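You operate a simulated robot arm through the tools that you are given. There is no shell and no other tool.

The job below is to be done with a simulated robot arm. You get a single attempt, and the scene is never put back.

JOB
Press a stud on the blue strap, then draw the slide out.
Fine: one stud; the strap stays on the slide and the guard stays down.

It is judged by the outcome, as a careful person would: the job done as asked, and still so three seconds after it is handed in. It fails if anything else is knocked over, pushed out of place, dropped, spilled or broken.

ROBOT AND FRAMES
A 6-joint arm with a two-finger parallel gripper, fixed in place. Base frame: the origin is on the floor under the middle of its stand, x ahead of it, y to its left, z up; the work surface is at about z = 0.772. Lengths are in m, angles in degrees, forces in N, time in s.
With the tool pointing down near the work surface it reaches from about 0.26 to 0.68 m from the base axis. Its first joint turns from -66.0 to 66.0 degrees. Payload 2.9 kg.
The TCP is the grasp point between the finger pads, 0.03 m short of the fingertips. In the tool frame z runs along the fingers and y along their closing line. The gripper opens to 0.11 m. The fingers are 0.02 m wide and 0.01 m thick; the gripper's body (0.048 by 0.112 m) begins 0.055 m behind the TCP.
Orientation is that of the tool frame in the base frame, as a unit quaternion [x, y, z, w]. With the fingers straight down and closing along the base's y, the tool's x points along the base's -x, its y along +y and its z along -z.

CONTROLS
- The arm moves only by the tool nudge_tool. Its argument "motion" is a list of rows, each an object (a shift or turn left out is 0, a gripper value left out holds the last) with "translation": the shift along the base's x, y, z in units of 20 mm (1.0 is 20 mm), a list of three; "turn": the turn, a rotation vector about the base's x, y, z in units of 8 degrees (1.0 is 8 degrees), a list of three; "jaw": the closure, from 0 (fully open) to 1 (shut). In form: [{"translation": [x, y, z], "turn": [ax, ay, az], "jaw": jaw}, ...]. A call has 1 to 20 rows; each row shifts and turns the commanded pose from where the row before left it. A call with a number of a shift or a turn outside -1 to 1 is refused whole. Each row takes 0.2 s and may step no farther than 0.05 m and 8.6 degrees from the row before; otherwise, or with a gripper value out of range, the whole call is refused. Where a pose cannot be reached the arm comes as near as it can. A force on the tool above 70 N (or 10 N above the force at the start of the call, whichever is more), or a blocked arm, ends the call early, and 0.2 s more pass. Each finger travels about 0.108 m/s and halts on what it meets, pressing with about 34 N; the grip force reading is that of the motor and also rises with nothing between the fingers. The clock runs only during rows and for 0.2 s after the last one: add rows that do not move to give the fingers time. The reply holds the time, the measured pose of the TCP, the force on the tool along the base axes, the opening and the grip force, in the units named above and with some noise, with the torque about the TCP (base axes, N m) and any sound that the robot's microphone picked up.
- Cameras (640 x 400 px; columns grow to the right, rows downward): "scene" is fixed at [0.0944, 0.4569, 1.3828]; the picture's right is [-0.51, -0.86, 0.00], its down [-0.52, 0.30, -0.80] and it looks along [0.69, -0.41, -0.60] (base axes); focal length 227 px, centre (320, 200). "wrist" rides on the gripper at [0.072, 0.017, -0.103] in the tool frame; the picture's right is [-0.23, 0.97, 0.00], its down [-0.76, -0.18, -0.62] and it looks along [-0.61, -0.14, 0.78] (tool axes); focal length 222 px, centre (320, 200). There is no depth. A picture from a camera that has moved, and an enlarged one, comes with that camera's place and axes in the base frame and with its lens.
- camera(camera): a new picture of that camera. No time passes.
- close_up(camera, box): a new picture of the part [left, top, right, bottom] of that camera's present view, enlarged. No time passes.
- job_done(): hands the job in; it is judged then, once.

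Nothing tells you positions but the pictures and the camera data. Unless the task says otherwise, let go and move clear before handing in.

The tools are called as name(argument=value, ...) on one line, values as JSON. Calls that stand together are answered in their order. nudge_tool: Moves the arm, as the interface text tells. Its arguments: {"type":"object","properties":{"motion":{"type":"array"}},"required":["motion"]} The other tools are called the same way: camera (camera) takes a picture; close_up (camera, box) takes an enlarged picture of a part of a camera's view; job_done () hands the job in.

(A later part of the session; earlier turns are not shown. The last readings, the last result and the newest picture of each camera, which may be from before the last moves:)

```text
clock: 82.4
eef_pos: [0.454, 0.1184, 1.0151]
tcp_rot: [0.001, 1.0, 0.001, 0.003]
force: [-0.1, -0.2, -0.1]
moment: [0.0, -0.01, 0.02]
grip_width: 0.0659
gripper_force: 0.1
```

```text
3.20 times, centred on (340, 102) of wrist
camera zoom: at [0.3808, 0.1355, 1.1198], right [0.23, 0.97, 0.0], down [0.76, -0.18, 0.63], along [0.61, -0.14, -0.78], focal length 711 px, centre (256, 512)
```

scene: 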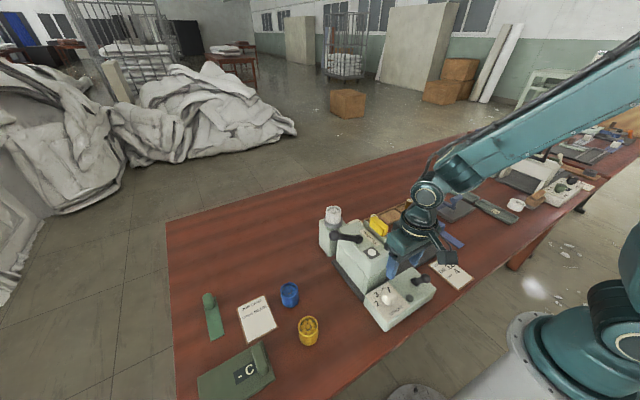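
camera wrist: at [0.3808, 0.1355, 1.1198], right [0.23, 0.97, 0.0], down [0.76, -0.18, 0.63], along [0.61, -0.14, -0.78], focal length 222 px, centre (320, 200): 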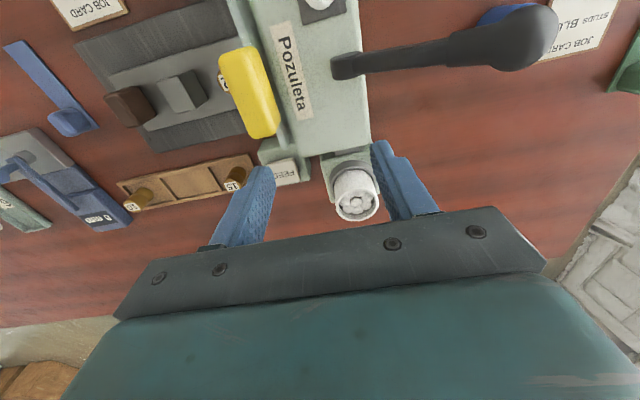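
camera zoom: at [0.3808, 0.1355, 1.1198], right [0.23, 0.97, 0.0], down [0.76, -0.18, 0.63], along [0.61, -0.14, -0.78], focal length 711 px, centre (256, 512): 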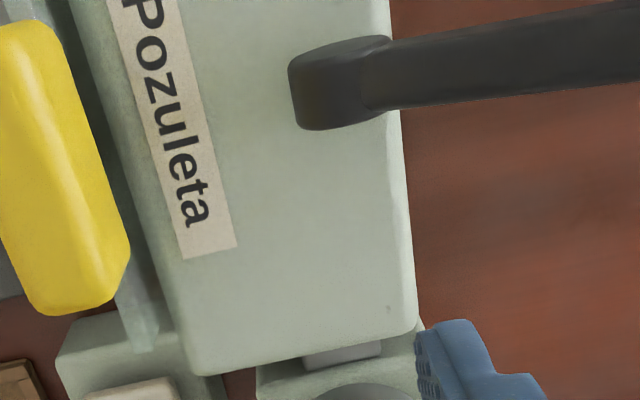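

nudge_tool(motion=[{"translation": [0, 0.2, 1], "jaw": 0.3}, {"translation": [1, 0.3, 0]}, {"translation": [1, 0.3, 0]}, {"translation": [1, 0.3, 0]}, {"translation": [1, 0, 0]}, {"translation": [0.2, 0, 0]}, {}])

camera(camera="wrist")

close_up(camera="wrist", box=[240, 70, 400, 170])

```text
clock: 84.0
eef_pos: [0.5361, 0.1433, 1.0339]
tcp_rot: [0.001, 1.0, 0.001, 0.003]
force: [1.0, -0.5, 0.0]
moment: [0.0, -0.04, 0.01]
grip_width: 0.077
gripper_force: 0.1
```

```text
taken
camera wrist: at [0.4644, 0.1588, 1.1381], right [0.23, 0.97, 0.0], down [0.76, -0.18, 0.63], along [0.61, -0.14, -0.78], focal length 222 px, centre (320, 200)
```

wrist: 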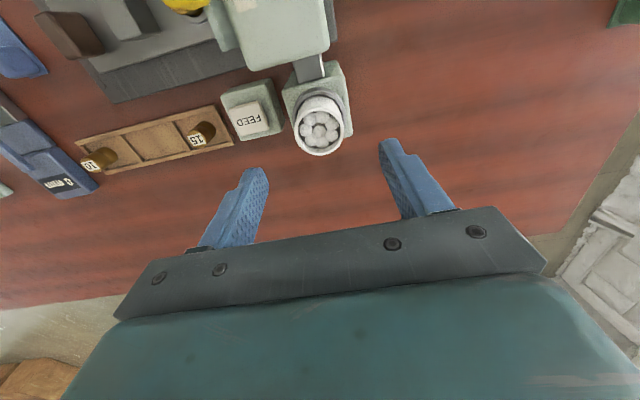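

```text
4.00 times, centred on (320, 120) of wrist
camera zoom: at [0.4644, 0.1588, 1.1381], right [0.23, 0.97, 0.0], down [0.76, -0.18, 0.63], along [0.61, -0.14, -0.78], focal length 888 px, centre (320, 520)
```

zoom: 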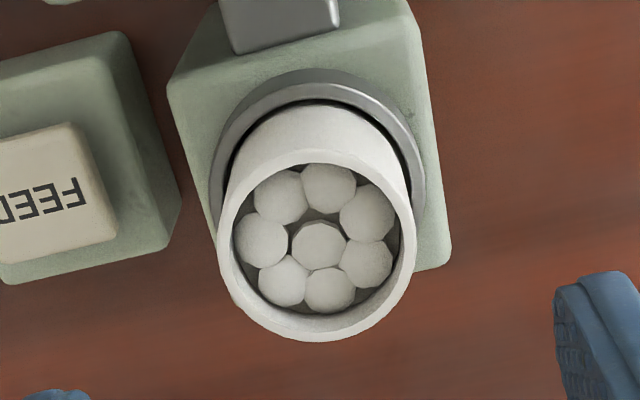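

The white cup's rim is at about (0.540, 0.140, 0.935), and the holder ring's top is at about 0.895. I'll descend around the cup and grip it above the ring.

nudge_tool(motion=[{"translation": [0.2, -0.17, -1]}, {"translation": [0, 0, -1]}, {"translation": [0, 0, -1]}, {}])

close_up(camera="wrist", box=[220, 80, 420, 205])

```text
clock: 85.0
eef_pos: [0.5417, 0.1383, 0.9737]
tcp_rot: [0.002, 1.0, 0.002, 0.003]
force: [0.2, 0.9, 0.6]
moment: [0.02, 0.02, -0.02]
grip_width: 0.077
gripper_force: 0.0
```

```text
3.20 times, centred on (320, 142) of wrist
camera zoom: at [0.469, 0.1547, 1.0782], right [0.23, 0.97, 0.0], down [0.76, -0.18, 0.63], along [0.61, -0.14, -0.78], focal length 711 px, centre (320, 384)
```

zoom: 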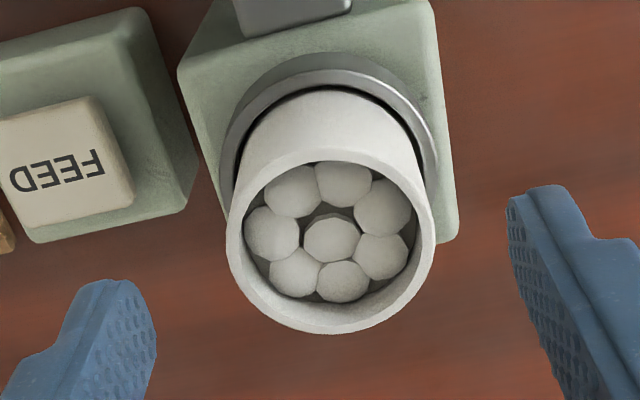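

nudge_tool(motion=[{"translation": [0, 0.07, -1]}, {"translation": [0, 0, -1]}, {}])

nudge_tool(motion=[{"jaw": 0.65}, {}, {}, {}])

camera(camera="wrist")

```text
clock: 85.8
eef_pos: [0.5397, 0.1398, 0.9332]
tcp_rot: [0.001, 1.0, 0.001, 0.002]
force: [-0.6, 0.1, 0.1]
moment: [-0.02, 0.04, 0.02]
grip_width: 0.0768
gripper_force: 0.1
```

```text
clock: 86.8
eef_pos: [0.54, 0.1384, 0.9335]
tcp_rot: [0.002, 1.0, 0.0, 0.002]
force: [0.1, -0.1, 0.2]
moment: [-0.01, -0.01, -0.04]
grip_width: 0.0469
gripper_force: 34.0
```

```text
taken
camera wrist: at [0.468, 0.1556, 1.0373], right [0.23, 0.97, 0.0], down [0.76, -0.18, 0.63], along [0.61, -0.14, -0.78], focal length 222 px, centre (320, 200)
```

wrist: 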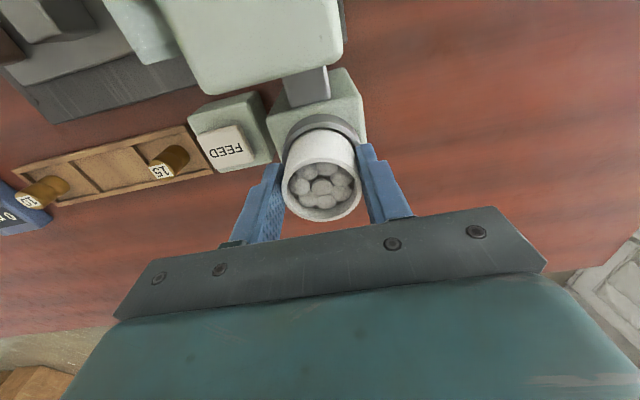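

The cup is gripped at 47 mm. I'll lift it slowly straight up.

nudge_tool(motion=[{"translation": [0, 0, 0.3]}, {"translation": [0, 0, 0.4]}, {"translation": [0, 0, 0.5]}, {"translation": [0, 0, 0.5]}, {"translation": [0, 0, 0.5]}, {"translation": [0, 0, 0.5]}, {"translation": [0, 0, 0.5]}, {}])

camera(camera="wrist")

close_up(camera="scene", box=[290, 150, 430, 260])

```text
clock: 88.6
eef_pos: [0.5411, 0.1391, 0.998]
tcp_rot: [0.0, 1.0, 0.001, 0.003]
force: [0.1, 0.7, -0.3]
moment: [-0.01, 0.02, -0.01]
grip_width: 0.0468
gripper_force: 33.2
```

```text
taken
camera wrist: at [0.4681, 0.1552, 1.1022], right [0.23, 0.97, 0.0], down [0.76, -0.18, 0.63], along [0.61, -0.14, -0.78], focal length 222 px, centre (320, 200)
```

wrist: 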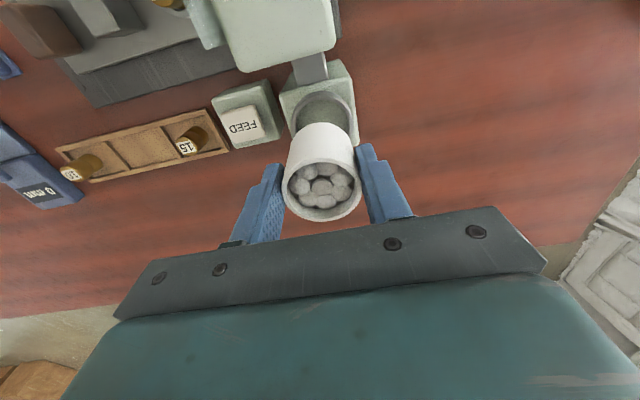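

```text
3.64 times, centred on (360, 205) of scene
camera zoom: at [0.0945, 0.4569, 1.3828], right [-0.51, -0.86, 0.0], down [-0.52, 0.3, -0.8], along [0.69, -0.41, -0.6], focal length 826 px, centre (174, 182)
```

zoom: 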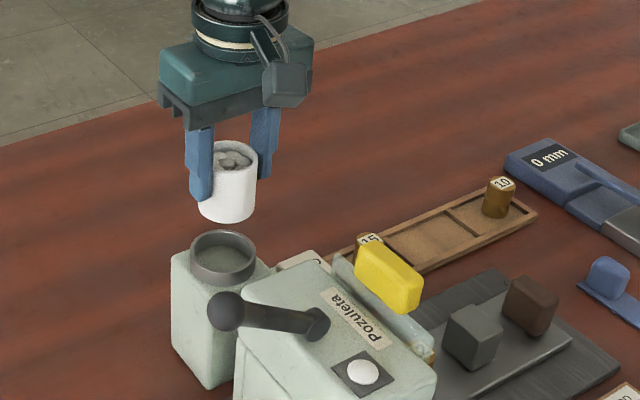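

The white cup is out cleanly. I'll set it on the empty table area near (0.54, 0.28).

nudge_tool(motion=[{"translation": [0, 0.6, 0]}, {"translation": [0, 0.9, 0]}, {"translation": [0, 0.9, 0]}, {"translation": [0, 0.9, 0]}, {"translation": [0, 0.9, 0]}, {"translation": [0, 0.9, 0]}, {"translation": [0, 0.9, 0]}, {"translation": [0, 0.6, 0]}, {"translation": [0, 0.4, 0]}, {}])

camera(camera="wrist")

camera(camera="scene")

```text
clock: 90.8
eef_pos: [0.5423, 0.2791, 0.9993]
tcp_rot: [0.001, 1.0, 0.001, 0.003]
force: [-1.4, 0.9, -0.7]
moment: [0.02, -0.01, 0.01]
grip_width: 0.0469
gripper_force: 34.9
```

```text
taken
camera wrist: at [0.4691, 0.2961, 1.1024], right [0.23, 0.97, 0.0], down [0.76, -0.18, 0.63], along [0.61, -0.14, -0.78], focal length 222 px, centre (320, 200)
```

wrist: 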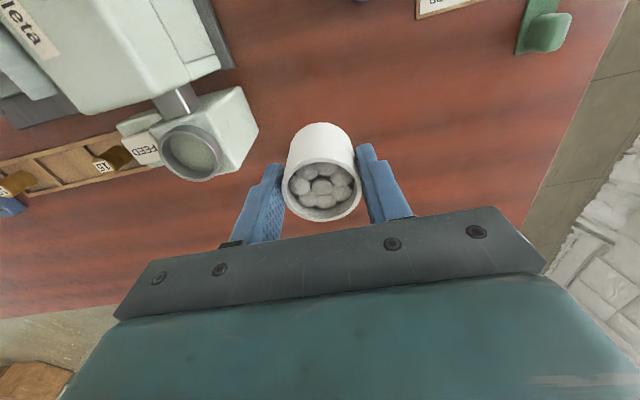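

```text
taken
```

scene: 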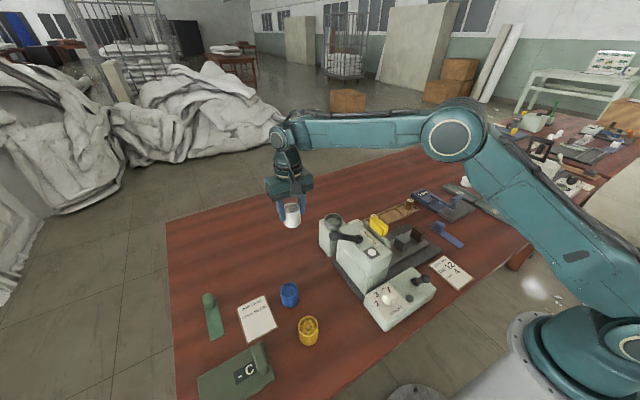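

nudge_tool(motion=[{"translation": [0, 0, -1]}, {"translation": [0, 0, -1]}, {"translation": [0, 0, -1]}, {"translation": [0, 0, -1]}, {"translation": [0, 0, -1]}, {"translation": [0, 0, -1]}, {"translation": [0, 0, -1]}, {"translation": [0, 0, -0.5]}, {}])

nudge_tool(motion=[{"translation": [0, 0, -0.2]}, {"translation": [0, 0, -0.2]}, {}])

close_up(camera="scene", box=[240, 150, 360, 250])

```text
clock: 92.8
eef_pos: [0.5399, 0.2799, 0.8485]
tcp_rot: [0.001, 1.0, 0.001, 0.003]
force: [0.0, 0.0, 0.2]
moment: [-0.02, -0.01, -0.04]
grip_width: 0.0467
gripper_force: 33.9
```

```text
clock: 93.6
eef_pos: [0.5417, 0.2792, 0.8408]
tcp_rot: [0.001, 1.0, 0.001, 0.002]
force: [-0.2, 0.1, -0.9]
moment: [0.0, -0.02, -0.03]
grip_width: 0.0469
gripper_force: 34.5
```

```text
4.00 times, centred on (300, 200) of scene
camera zoom: at [0.0945, 0.4569, 1.3827], right [-0.51, -0.86, 0.0], down [-0.52, 0.3, -0.8], along [0.69, -0.41, -0.6], focal length 908 px, centre (400, 200)
```

zoom: 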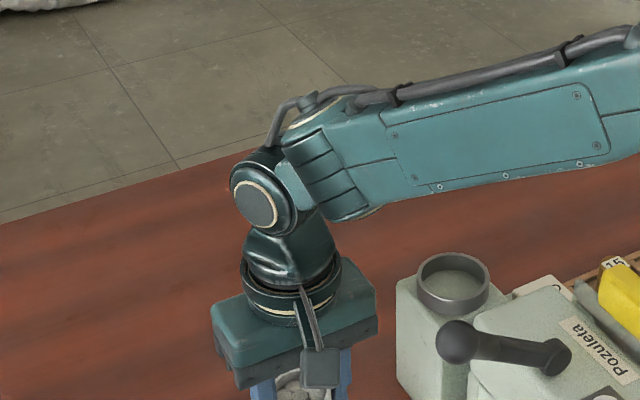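

nudge_tool(motion=[{"translation": [0, 0, -0.15]}, {"translation": [0, 0, -0.15]}, {}])

nudge_tool(motion=[{"translation": [0, 0, -0.15]}, {}])

nudge_tool(motion=[{"translation": [0, 0, -0.15]}, {}])

```text
clock: 94.4
eef_pos: [0.541, 0.2793, 0.8333]
tcp_rot: [0.001, 1.0, 0.0, 0.003]
force: [-1.2, 0.3, -1.1]
moment: [-0.01, 0.0, -0.02]
grip_width: 0.0469
gripper_force: 33.8
```

```text
clock: 95.0
eef_pos: [0.5417, 0.2794, 0.8326]
tcp_rot: [0.0, 1.0, 0.001, 0.003]
force: [-0.3, 0.5, -1.1]
moment: [0.02, -0.02, 0.01]
grip_width: 0.0469
gripper_force: 33.8
```

```text
clock: 95.6
eef_pos: [0.5417, 0.2813, 0.8288]
tcp_rot: [0.001, 1.0, 0.001, 0.003]
force: [-0.5, 0.4, -0.6]
moment: [0.0, 0.0, -0.01]
grip_width: 0.0469
gripper_force: 34.0
```

nudge_tool(motion=[{"translation": [0, 0, -0.15]}, {}])

nudge_tool(motion=[{"translation": [0, 0, -0.15]}, {}])

nudge_tool(motion=[{"translation": [0, 0, -0.15]}, {}])

```text
clock: 96.2
eef_pos: [0.5417, 0.2804, 0.8242]
tcp_rot: [0.0, 1.0, 0.001, 0.003]
force: [0.5, 0.0, -0.7]
moment: [0.0, 0.02, 0.03]
grip_width: 0.047
gripper_force: 33.5
```

```text
clock: 96.8
eef_pos: [0.5408, 0.2805, 0.8222]
tcp_rot: [0.0, 1.0, 0.001, 0.003]
force: [-0.2, -0.3, -0.1]
moment: [0.0, 0.02, 0.0]
grip_width: 0.0467
gripper_force: 33.6
```

```text
clock: 97.4
eef_pos: [0.5408, 0.2795, 0.8195]
tcp_rot: [0.001, 1.0, 0.0, 0.002]
force: [-0.1, -0.1, -1.1]
moment: [0.0, 0.01, -0.03]
grip_width: 0.047
gripper_force: 33.9
```

nudge_tool(motion=[{"translation": [0, 0, -0.15]}, {}])

nudge_tool(motion=[{"translation": [0, 0, -0.15]}, {}])

camera(camera="wrist")

close_up(camera="scene", box=[260, 200, 340, 260])

```text
clock: 98.0
eef_pos: [0.54, 0.2802, 0.8168]
tcp_rot: [0.001, 1.0, 0.001, 0.003]
force: [-0.1, -0.3, -0.9]
moment: [0.03, -0.02, -0.01]
grip_width: 0.0469
gripper_force: 34.0
```

```text
clock: 98.6
eef_pos: [0.5422, 0.2787, 0.8134]
tcp_rot: [0.0, 1.0, 0.001, 0.002]
force: [-1.0, 0.3, 2.9]
moment: [-0.02, 0.08, -0.03]
grip_width: 0.0471
gripper_force: 34.5
```

```text
taken
camera wrist: at [0.4681, 0.2953, 0.9175], right [0.23, 0.97, 0.0], down [0.76, -0.18, 0.63], along [0.61, -0.14, -0.78], focal length 222 px, centre (320, 200)
```

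wrist: 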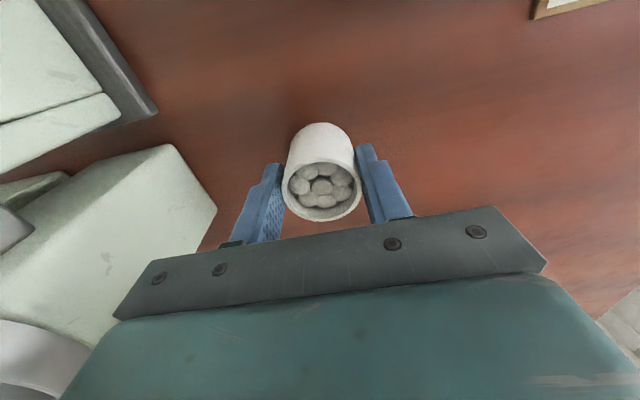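

```text
6.67 times, centred on (300, 230) of scene
camera zoom: at [0.0944, 0.4569, 1.3828], right [-0.51, -0.86, 0.0], down [-0.52, 0.3, -0.8], along [0.69, -0.41, -0.6], focal length 1514 px, centre (453, 0)
```

zoom: 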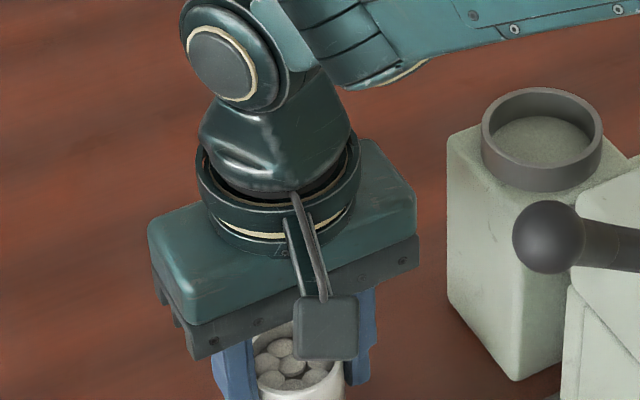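

Contact is felt at TCP z≈0.813. I'll press down a millimetre, release and rise.

nudge_tool(motion=[{"translation": [0, 0, -0.05]}, {"jaw": 0.45}, {}, {}])

nudge_tool(motion=[{"translation": [0, 0, 0.5], "jaw": 0.3}, {"translation": [0, 0, 1]}, {"translation": [0, 0, 1]}, {"translation": [0, 0, 1]}, {"translation": [0, 0, 1]}, {"translation": [0, 0, 1]}, {}])

camera(camera="wrist")

close_up(camera="scene", box=[250, 190, 370, 310])

```text
clock: 99.6
eef_pos: [0.5413, 0.2785, 0.8138]
tcp_rot: [0.001, 1.0, 0.0, 0.003]
force: [-0.2, 0.1, -0.4]
moment: [0.02, 0.0, 0.02]
grip_width: 0.0606
gripper_force: 0.2
```

```text
clock: 101.2
eef_pos: [0.5406, 0.2807, 0.9227]
tcp_rot: [0.001, 1.0, 0.0, 0.003]
force: [0.6, -0.3, 0.4]
moment: [0.02, 0.03, 0.0]
grip_width: 0.077
gripper_force: 0.0
```

```text
taken
camera wrist: at [0.4677, 0.2964, 1.0264], right [0.23, 0.97, 0.0], down [0.76, -0.18, 0.63], along [0.61, -0.14, -0.78], focal length 222 px, centre (320, 200)
```

wrist: 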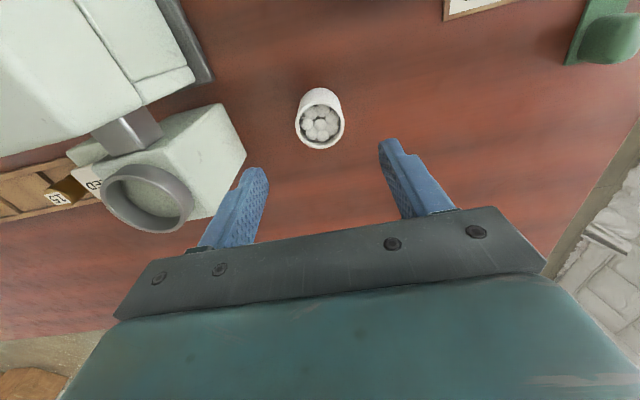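

```text
3.33 times, centred on (310, 250) of scene
camera zoom: at [0.0944, 0.4569, 1.3828], right [-0.51, -0.86, 0.0], down [-0.52, 0.3, -0.8], along [0.69, -0.41, -0.6], focal length 757 px, centre (353, 33)
```

zoom: 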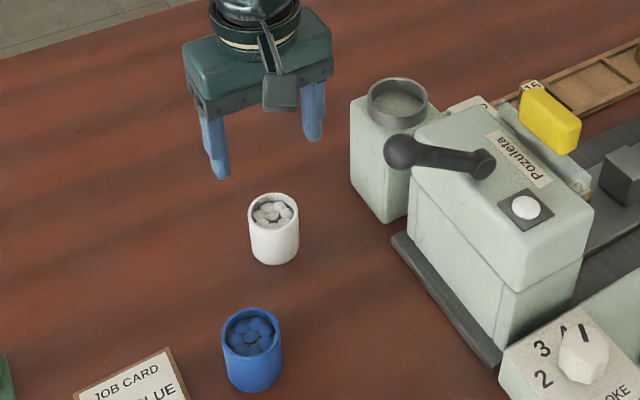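

The white cup stands upright on the table. The blue cup is near (0.433, 0.351), so I'll move over it and check alignment.

nudge_tool(motion=[{"translation": [0, 0.5, 1]}, {"translation": [-0.5, 1, 1]}, {"translation": [-1, 1, 0]}, {"translation": [-1, 1, 0]}, {"translation": [-1, 0, 0]}, {"translation": [-1, 0, 0]}, {"translation": [-0.85, 0, 0]}, {}])

camera(camera="wrist")

close_up(camera="wrist", box=[240, 60, 400, 160])

```text
clock: 103.0
eef_pos: [0.4333, 0.3477, 0.9628]
tcp_rot: [0.001, 1.0, 0.001, 0.003]
force: [-0.7, -0.1, -0.4]
moment: [-0.02, 0.0, 0.0]
grip_width: 0.0771
gripper_force: 0.1
```

```text
taken
camera wrist: at [0.362, 0.3646, 1.0669], right [0.23, 0.97, 0.0], down [0.76, -0.18, 0.63], along [0.61, -0.14, -0.78], focal length 222 px, centre (320, 200)
```

wrist: 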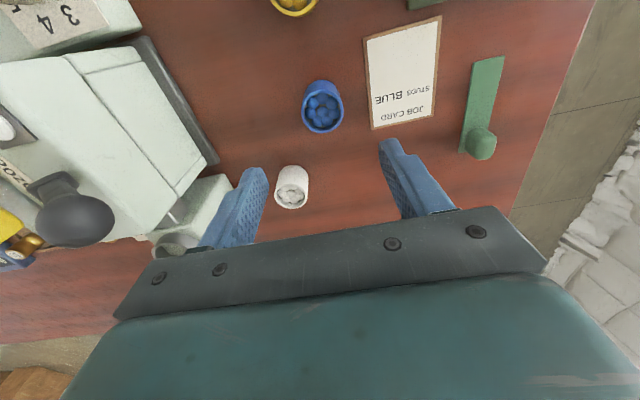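

```text
4.00 times, centred on (320, 110) of wrist
camera zoom: at [0.362, 0.3646, 1.0669], right [0.23, 0.97, 0.0], down [0.76, -0.18, 0.63], along [0.61, -0.14, -0.78], focal length 888 px, centre (320, 560)
```

zoom: 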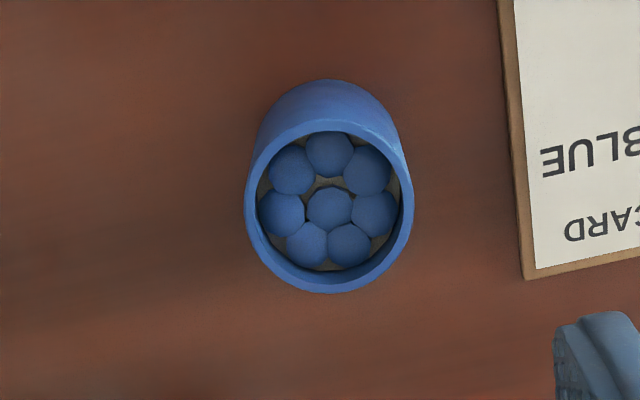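

nudge_tool(motion=[{"translation": [0.17, 0.1, -1]}, {"translation": [0, 0, -1]}, {"translation": [0, 0, -1]}, {"translation": [0, 0, -1]}, {}])

close_up(camera="wrist", box=[220, 80, 420, 205])

```text
clock: 104.2
eef_pos: [0.4378, 0.3516, 0.8818]
tcp_rot: [0.001, 1.0, 0.001, 0.003]
force: [-0.8, 0.9, -0.4]
moment: [0.03, -0.01, 0.01]
grip_width: 0.077
gripper_force: 0.0
```

```text
3.20 times, centred on (320, 142) of wrist
camera zoom: at [0.3649, 0.3679, 0.9861], right [0.23, 0.97, 0.0], down [0.76, -0.18, 0.63], along [0.61, -0.14, -0.78], focal length 711 px, centre (320, 384)
```

zoom: 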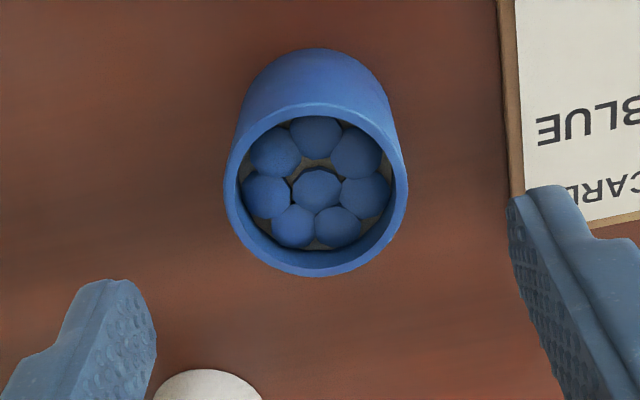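

nudge_tool(motion=[{"translation": [-0.07, -0.06, 0], "jaw": 0.42}, {"translation": [0, 0, -1]}, {"translation": [0, 0, -1]}, {"translation": [0, 0, -1]}, {"translation": [0, 0, -0.35]}, {}])

nudge_tool(motion=[{"jaw": 0.65}, {}, {}, {}])

camera(camera="wrist")

```text
clock: 105.6
eef_pos: [0.4375, 0.3491, 0.8165]
tcp_rot: [0.0, 1.0, 0.001, 0.003]
force: [-0.2, 1.0, 0.4]
moment: [0.01, 0.05, 0.01]
grip_width: 0.0639
gripper_force: 0.1
```

```text
clock: 106.6
eef_pos: [0.4374, 0.3488, 0.8163]
tcp_rot: [0.001, 1.0, 0.001, 0.003]
force: [-0.2, -0.1, 0.5]
moment: [0.0, -0.02, 0.01]
grip_width: 0.0471
gripper_force: 33.9
```

```text
taken
camera wrist: at [0.3652, 0.3654, 0.9196], right [0.23, 0.97, 0.0], down [0.76, -0.18, 0.63], along [0.61, -0.14, -0.78], focal length 222 px, centre (320, 200)
```

wrist: 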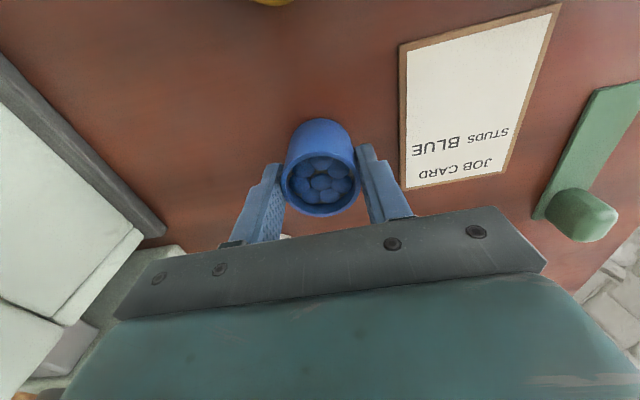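

The blue cup is gripped. I'll lift it, carry it around over the white cup and bring it above the holder ring.

nudge_tool(motion=[{"translation": [0, 0, 0.4]}, {"translation": [0, 0, 0.7]}, {"translation": [0, 0, 0.9]}, {"translation": [0, 0, 0.9]}, {"translation": [0, 0, 0.9]}, {"translation": [0, 0, 0.9]}, {"translation": [0, 0, 0.9]}, {"translation": [0, 0, 0.9]}, {"translation": [0, 0, 0.9]}, {"translation": [0, 0, 0.9]}, {"translation": [0.5, 0, 0.7]}, {"translation": [0.9, 0, 0]}, {"translation": [0.9, 0, 0]}, {"translation": [0.9, 0, 0]}, {"translation": [0.9, 0, 0]}, {"translation": [0.6, -0.4, 0]}, {"translation": [0.4, -0.6, 0]}, {}])

camera(camera="wrist")

```text
clock: 110.4
eef_pos: [0.5386, 0.3306, 0.9953]
tcp_rot: [0.0, 1.0, 0.001, 0.003]
force: [0.3, -0.2, -1.6]
moment: [0.03, -0.02, 0.02]
grip_width: 0.0469
gripper_force: 33.7
```

```text
taken
camera wrist: at [0.466, 0.3467, 1.0992], right [0.23, 0.97, 0.0], down [0.76, -0.18, 0.63], along [0.61, -0.14, -0.78], focal length 222 px, centre (320, 200)
```

wrist: 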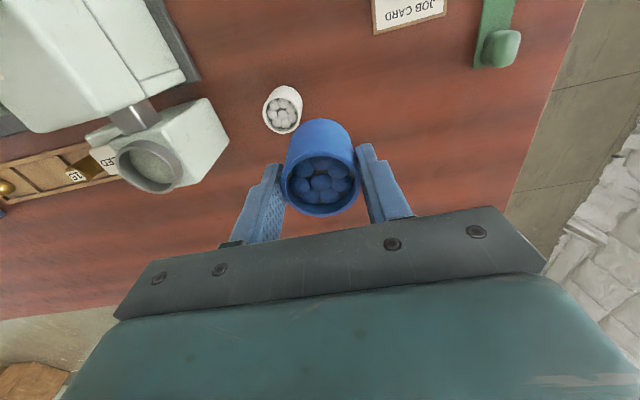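

nudge_tool(motion=[{"translation": [0, -0.8, 0]}, {"translation": [0, -0.9, 0]}, {"translation": [0, -0.9, 0]}, {"translation": [0, -0.9, 0]}, {"translation": [0, -0.9, 0]}, {"translation": [0, -0.9, 0]}, {"translation": [0, -0.9, 0]}, {"translation": [0, -0.9, 0]}, {"translation": [0, -0.9, 0]}, {"translation": [0, -0.7, 0]}, {"translation": [0.07, -0.8, 0]}, {}])

camera(camera="wrist")

close_up(camera="wrist", box=[240, 60, 400, 220])

close_up(camera="scene", box=[290, 150, 410, 260])

```text
clock: 113.0
eef_pos: [0.5399, 0.1404, 0.9958]
tcp_rot: [0.0, 1.0, 0.001, 0.002]
force: [0.2, -0.2, -1.4]
moment: [-0.03, -0.02, -0.02]
grip_width: 0.0468
gripper_force: 33.4
```

```text
taken
camera wrist: at [0.4665, 0.1557, 1.0994], right [0.23, 0.97, 0.0], down [0.76, -0.18, 0.63], along [0.61, -0.14, -0.78], focal length 222 px, centre (320, 200)
```

wrist: 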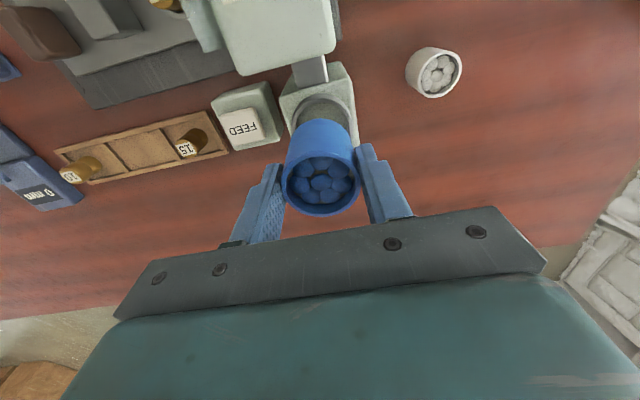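

```text
2.50 times, centred on (320, 140) of wrist
camera zoom: at [0.4665, 0.1557, 1.0994], right [0.23, 0.97, 0.0], down [0.76, -0.18, 0.63], along [0.61, -0.14, -0.78], focal length 555 px, centre (320, 350)
```

zoom: 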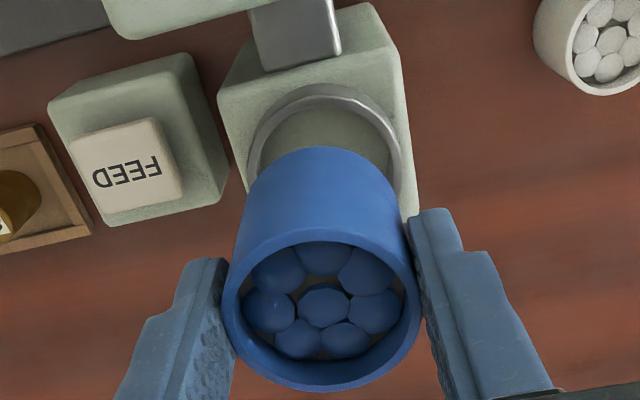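

```text
3.64 times, centred on (350, 205) of scene
camera zoom: at [0.0945, 0.4569, 1.3828], right [-0.51, -0.86, 0.0], down [-0.52, 0.3, -0.8], along [0.69, -0.41, -0.6], focal length 826 px, centre (211, 182)
```

zoom: 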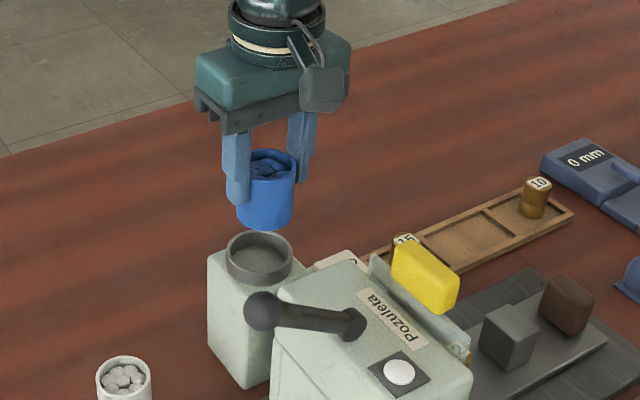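

nudge_tool(motion=[{"translation": [0.05, 0.05, -0.6]}, {"translation": [0, 0, -0.6]}, {"translation": [0, 0, -0.6]}, {}])

close_up(camera="wrist", box=[240, 60, 400, 220])

close_up(camera="scene", box=[300, 170, 380, 240])

```text
clock: 114.0
eef_pos: [0.5391, 0.141, 0.9585]
tcp_rot: [0.002, 1.0, 0.001, 0.003]
force: [0.2, 0.0, -1.5]
moment: [0.0, -0.02, 0.02]
grip_width: 0.0469
gripper_force: 34.0
```

```text
2.50 times, centred on (320, 140) of wrist
camera zoom: at [0.4675, 0.1579, 1.0633], right [0.23, 0.97, 0.0], down [0.76, -0.18, 0.63], along [0.61, -0.14, -0.78], focal length 555 px, centre (320, 350)
```

zoom: 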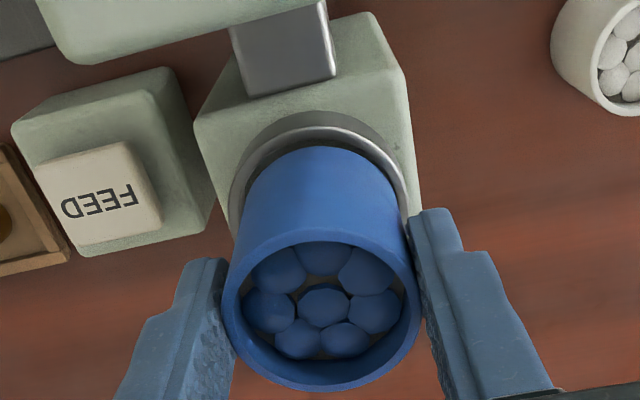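

```text
5.71 times, centred on (340, 205) of scene
camera zoom: at [0.0945, 0.4569, 1.3828], right [-0.51, -0.86, 0.0], down [-0.52, 0.3, -0.8], along [0.69, -0.41, -0.6], focal length 1298 px, centre (206, 171)
```

zoom: 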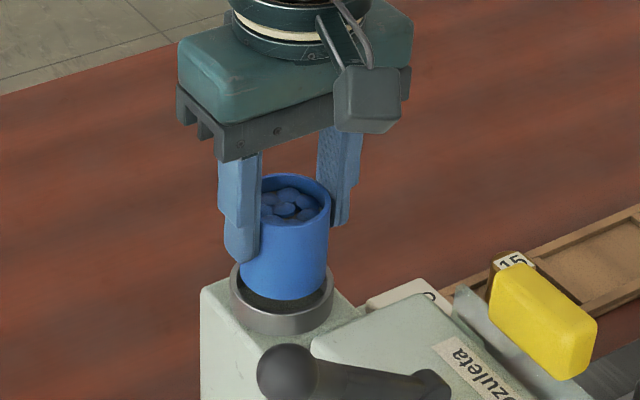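

nudge_tool(motion=[{"translation": [0, 0, -0.3]}, {"translation": [0, 0, -0.3]}, {"translation": [0, 0, -0.3]}, {}])

nudge_tool(motion=[{"translation": [0, 0, -0.15]}, {}])

nudge_tool(motion=[{"translation": [0, 0, -0.1]}, {}])

```text
clock: 115.0
eef_pos: [0.5415, 0.1412, 0.9437]
tcp_rot: [0.001, 1.0, 0.001, 0.006]
force: [7.5, -0.3, 23.9]
moment: [0.59, -0.2, -0.15]
grip_width: 0.0471
gripper_force: 33.6
```

```text
clock: 115.6
eef_pos: [0.5405, 0.1416, 0.9404]
tcp_rot: [0.002, 1.0, 0.002, 0.005]
force: [4.5, 2.3, 25.8]
moment: [0.73, -0.1, -0.11]
grip_width: 0.0468
gripper_force: 33.7
```

```text
clock: 116.2
eef_pos: [0.5412, 0.1405, 0.9379]
tcp_rot: [0.0, 1.0, 0.002, 0.004]
force: [-0.1, 3.8, 26.8]
moment: [0.8, 0.12, -0.03]
grip_width: 0.0471
gripper_force: 34.2
```

close_up(camera="wrist", box=[240, 60, 400, 220])

close_up(camera="scene", box=[310, 180, 370, 230])

```text
2.50 times, centred on (320, 140) of wrist
camera zoom: at [0.4678, 0.1577, 1.0416], right [0.23, 0.97, 0.0], down [0.76, -0.18, 0.63], along [0.61, -0.14, -0.78], focal length 555 px, centre (320, 350)
```

zoom: 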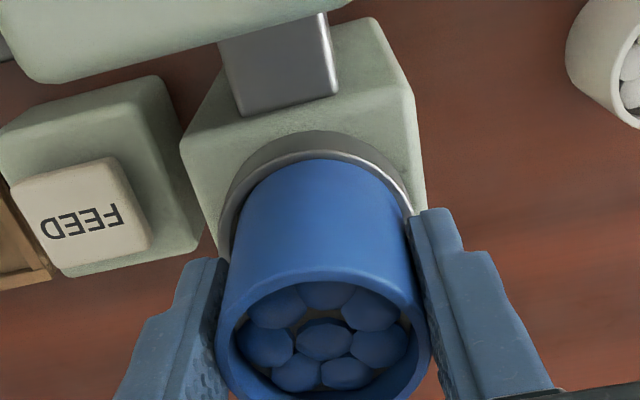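

```text
8.00 times, centred on (340, 205) of scene
camera zoom: at [0.094, 0.4569, 1.3828], right [-0.51, -0.86, 0.0], down [-0.52, 0.3, -0.8], along [0.69, -0.41, -0.6], focal length 1816 px, centre (160, 160)
```

zoom: 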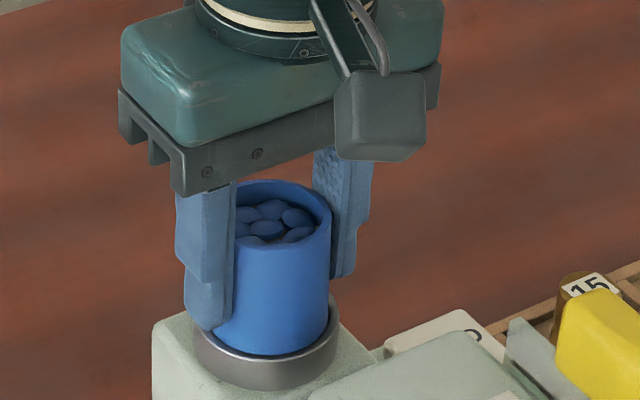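

The cup's +y edge caught on the ring rim and slipped slightly in the grip. I'll lift a little, shift about 2.5 mm toward -y and try again.

nudge_tool(motion=[{"translation": [0, 0, 0.4]}, {"translation": [0, -0.12, 0]}, {}])

close_up(camera="wrist", box=[240, 60, 400, 220])

close_up(camera="scene", box=[310, 180, 370, 230])

```text
clock: 117.0
eef_pos: [0.5395, 0.1382, 0.9442]
tcp_rot: [0.002, 1.0, 0.001, 0.002]
force: [1.1, 0.0, -2.1]
moment: [-0.01, 0.0, -0.01]
grip_width: 0.047
gripper_force: 34.2
```

```text
2.50 times, centred on (320, 140) of wrist
camera zoom: at [0.4679, 0.154, 1.0481], right [0.23, 0.97, 0.0], down [0.76, -0.18, 0.63], along [0.61, -0.14, -0.78], focal length 555 px, centre (320, 350)
```

zoom: 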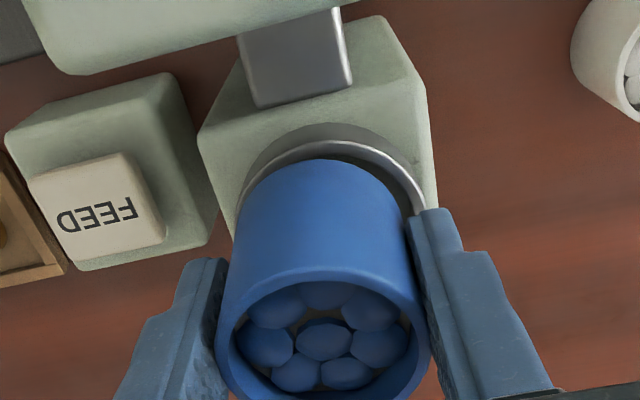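

```text
8.00 times, centred on (340, 205) of scene
camera zoom: at [0.0945, 0.4569, 1.3828], right [-0.51, -0.86, 0.0], down [-0.52, 0.3, -0.8], along [0.69, -0.41, -0.6], focal length 1816 px, centre (160, 160)
```

zoom: 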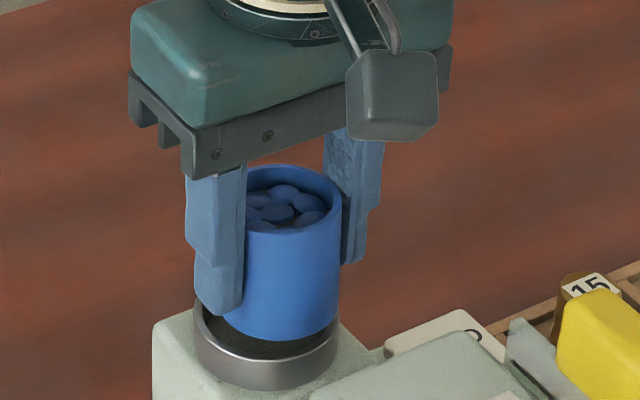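

The cup slipped about 15 mm upward in the grip, so the bottom is now nearer the fingertips. First I'll test a slightly corrected alignment with gentle lowering to find the true ring centre.

nudge_tool(motion=[{"translation": [0.13, 0.04, 0]}, {"translation": [0, 0, -0.25]}, {}])

nudge_tool(motion=[{"translation": [0, 0, -0.1]}, {}])

```text
clock: 117.8
eef_pos: [0.5453, 0.1407, 0.9382]
tcp_rot: [0.001, 1.0, 0.001, 0.003]
force: [0.1, -0.1, -1.0]
moment: [0.01, -0.01, -0.02]
grip_width: 0.0469
gripper_force: 33.8
```

```text
clock: 118.4
eef_pos: [0.543, 0.1397, 0.9375]
tcp_rot: [0.001, 1.0, 0.001, 0.002]
force: [0.2, -0.5, -0.8]
moment: [0.01, 0.01, -0.03]
grip_width: 0.0468
gripper_force: 34.5
```

nudge_tool(motion=[{"translation": [0, 0, -0.1]}, {}])

nudge_tool(motion=[{"translation": [0, 0, -0.1]}, {}])

close_up(camera="scene", box=[310, 180, 370, 230])

close_up(camera="wrist", box=[240, 60, 400, 220])

```text
clock: 119.0
eef_pos: [0.5434, 0.1382, 0.9353]
tcp_rot: [0.001, 1.0, 0.001, 0.003]
force: [-0.4, 1.3, -0.8]
moment: [-0.02, 0.04, 0.07]
grip_width: 0.047
gripper_force: 33.9
```

```text
clock: 119.6
eef_pos: [0.543, 0.1397, 0.9327]
tcp_rot: [0.002, 1.0, 0.002, 0.003]
force: [-0.5, -0.2, -1.5]
moment: [-0.01, 0.0, 0.01]
grip_width: 0.0469
gripper_force: 33.9
```

```text
8.00 times, centred on (340, 205) of scene
camera zoom: at [0.0945, 0.4569, 1.3828], right [-0.51, -0.86, 0.0], down [-0.52, 0.3, -0.8], along [0.69, -0.41, -0.6], focal length 1816 px, centre (160, 160)
```

zoom: 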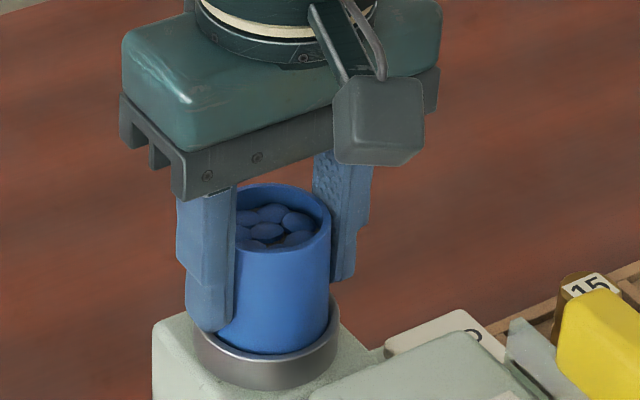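

```text
2.50 times, centred on (320, 140) of wrist
camera zoom: at [0.471, 0.156, 1.0373], right [0.23, 0.97, 0.0], down [0.76, -0.18, 0.63], along [0.61, -0.14, -0.78], focal length 555 px, centre (320, 350)
```

zoom: 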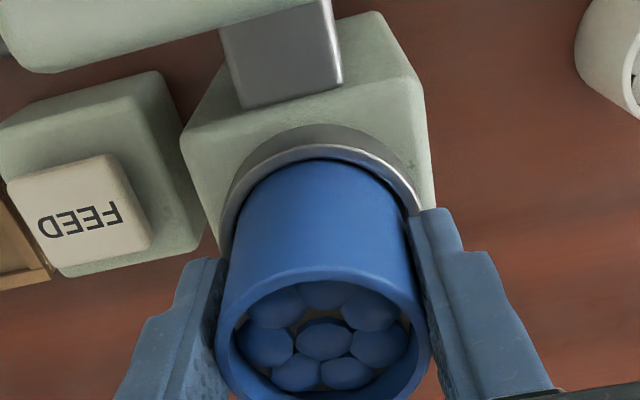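

The cup is now entering the ring with no contact force. I'll ease the grip gradually so that it settles into the seat.

nudge_tool(motion=[{"jaw": 0.576}, {}, {}])

nudge_tool(motion=[{"jaw": 0.57}, {}])

close_up(camera="scene", box=[310, 180, 370, 230])

```text
clock: 120.4
eef_pos: [0.544, 0.1407, 0.9339]
tcp_rot: [0.001, 1.0, 0.001, 0.002]
force: [0.4, -0.4, -0.3]
moment: [-0.01, -0.01, 0.01]
grip_width: 0.048
gripper_force: 1.8
```

```text
clock: 121.0
eef_pos: [0.5431, 0.1398, 0.9338]
tcp_rot: [0.001, 1.0, 0.001, 0.002]
force: [0.5, -0.4, 0.1]
moment: [0.04, -0.05, 0.01]
grip_width: 0.0482
gripper_force: 0.6
```

```text
8.00 times, centred on (340, 205) of scene
camera zoom: at [0.0945, 0.4569, 1.3828], right [-0.51, -0.86, 0.0], down [-0.52, 0.3, -0.8], along [0.69, -0.41, -0.6], focal length 1816 px, centre (160, 160)
```

zoom: 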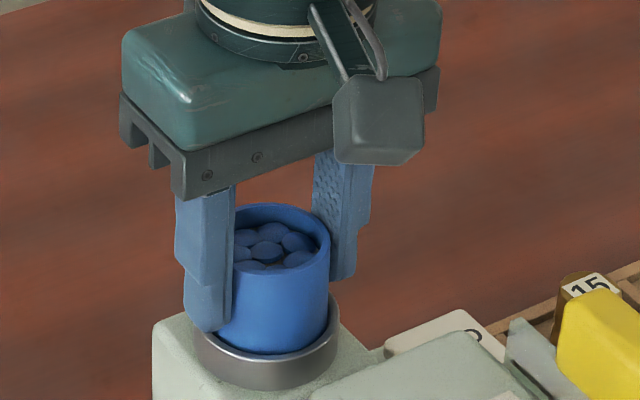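

The cup has slid down and looks seated. I'll open the fingers, rise and verify.

nudge_tool(motion=[{"jaw": 0.4}, {}, {"translation": [0, 0, 1]}, {"translation": [0, 0, 1]}, {"translation": [0, 0, 1]}, {"translation": [0, 0, 1]}, {}])

camera(camera="wrist")

close_up(camera="scene", box=[300, 185, 400, 265])

```text
clock: 122.6
eef_pos: [0.5427, 0.1406, 1.0132]
tcp_rot: [0.001, 1.0, 0.002, 0.002]
force: [-0.6, 0.6, -0.2]
moment: [-0.01, -0.01, 0.0]
grip_width: 0.066
gripper_force: 0.1
```

```text
taken
camera wrist: at [0.4711, 0.157, 1.1169], right [0.23, 0.97, 0.0], down [0.76, -0.18, 0.63], along [0.61, -0.14, -0.78], focal length 222 px, centre (320, 200)
```

wrist: 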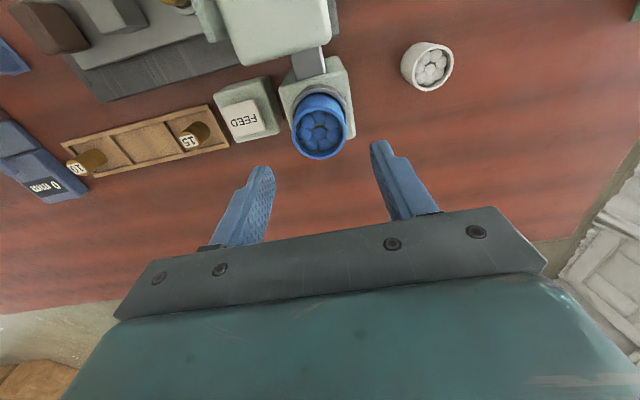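

```text
5.00 times, centred on (350, 225) of scene
camera zoom: at [0.0944, 0.4569, 1.3828], right [-0.51, -0.86, 0.0], down [-0.52, 0.3, -0.8], along [0.69, -0.41, -0.6], focal length 1135 px, centre (170, 75)
```

zoom: 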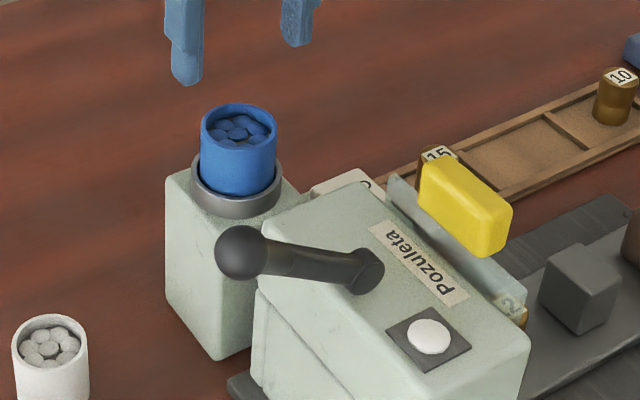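

The blue cup sits in the holder exactly as the white one did. Next is the blue strap: I'll move over it and measure the tab.

nudge_tool(motion=[{"translation": [0, -1, 0]}, {"translation": [0, -1, 0]}, {"translation": [0, -1, 0]}, {"translation": [0, -1, 0]}, {"translation": [0, -1, 0]}, {"translation": [0, -1, 0]}, {"translation": [0, -1, 0]}, {"translation": [0, -1, 0]}, {"translation": [0, -1, 0]}, {"translation": [0, -1, 0]}, {"translation": [-0.8, -1, 0]}, {"translation": [-0.8, -1, 0]}, {"translation": [-0.8, -1, 0]}, {"translation": [-0.8, -1, 0]}, {"translation": [-0.8, -1, 0]}, {"translation": [-0.8, -1, 0]}, {"translation": [-0.8, -1, 0]}, {"translation": [-0.8, -1, 0]}, {"translation": [-0.8, -1, 0]}, {}])

camera(camera="wrist")

close_up(camera="wrist", box=[240, 30, 440, 155])

```text
clock: 126.8
eef_pos: [0.3983, -0.2389, 1.0135]
tcp_rot: [0.001, 1.0, 0.001, 0.002]
force: [-0.8, 0.3, 0.1]
moment: [-0.03, 0.01, 0.03]
grip_width: 0.0659
gripper_force: 0.0
```

```text
taken
camera wrist: at [0.3266, -0.2226, 1.1176], right [0.23, 0.97, 0.0], down [0.76, -0.18, 0.63], along [0.61, -0.14, -0.78], focal length 222 px, centre (320, 200)
```

wrist: 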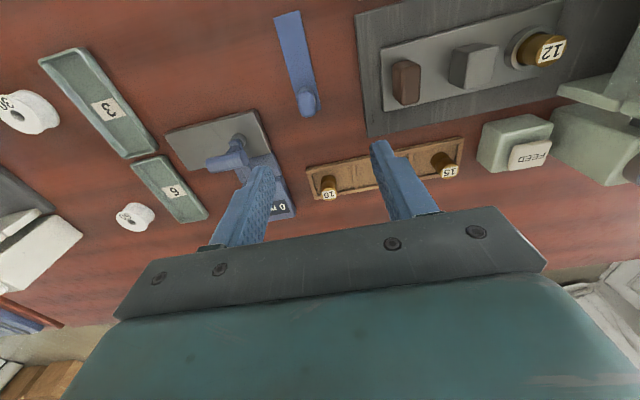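

```text
3.20 times, centred on (340, 92) of wrist
camera zoom: at [0.3266, -0.2226, 1.1176], right [0.23, 0.97, 0.0], down [0.76, -0.18, 0.63], along [0.61, -0.14, -0.78], focal length 711 px, centre (256, 544)
```

zoom: 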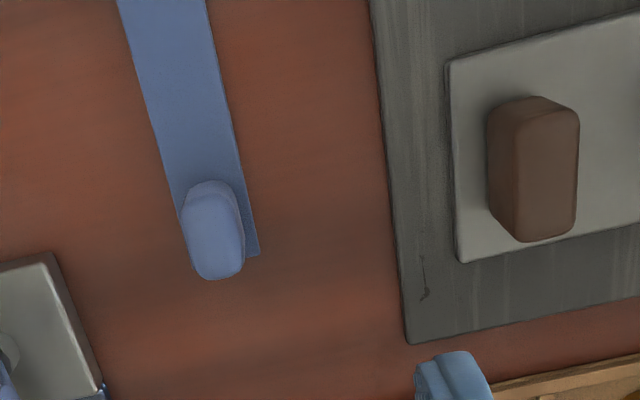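

nudge_tool(motion=[{"turn": [0, 0, 1]}, {"turn": [0, 0, 1]}, {"turn": [0, 0, 1]}, {"turn": [0, 0, 1]}, {"turn": [0, 0, 1]}, {"turn": [0, 0, 1]}, {"turn": [0, 0, 1]}, {"turn": [0, 0, 1]}, {"turn": [0, 0, 1]}, {"turn": [0, 0, 1]}, {"turn": [0, 0, 1]}, {"turn": [0, 0, 0.25]}, {}])

camera(camera="wrist")

```text
clock: 129.6
eef_pos: [0.3997, -0.24, 1.016]
tcp_rot: [0.707, -0.707, -0.002, -0.001]
force: [-0.4, -0.9, 0.2]
moment: [-0.05, -0.03, 0.02]
grip_width: 0.066
gripper_force: 0.1
```

```text
taken
camera wrist: at [0.3828, -0.3137, 1.1179], right [-0.97, 0.23, 0.0], down [0.18, 0.76, 0.63], along [0.14, 0.61, -0.78], focal length 222 px, centre (320, 200)
```

wrist: 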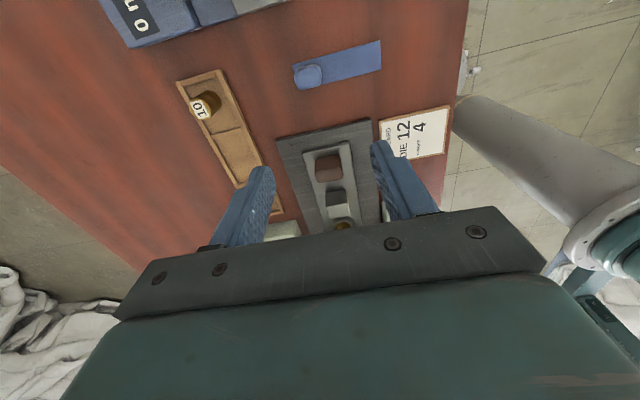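

Yaw +90° is reachable. From this side I'll measure the tab precisely.

close_up(camera="wrist", box=[270, 20, 410, 110])

```text
4.44 times, centred on (340, 65) of wrist
camera zoom: at [0.3828, -0.3137, 1.1179], right [-0.97, 0.23, 0.0], down [0.18, 0.76, 0.63], along [0.14, 0.61, -0.78], focal length 987 px, centre (231, 800)
```

zoom: 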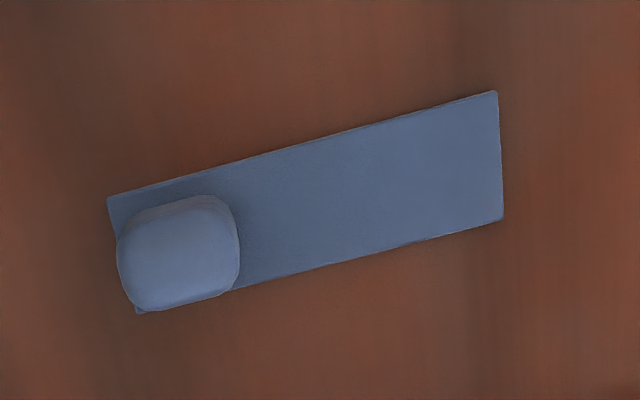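

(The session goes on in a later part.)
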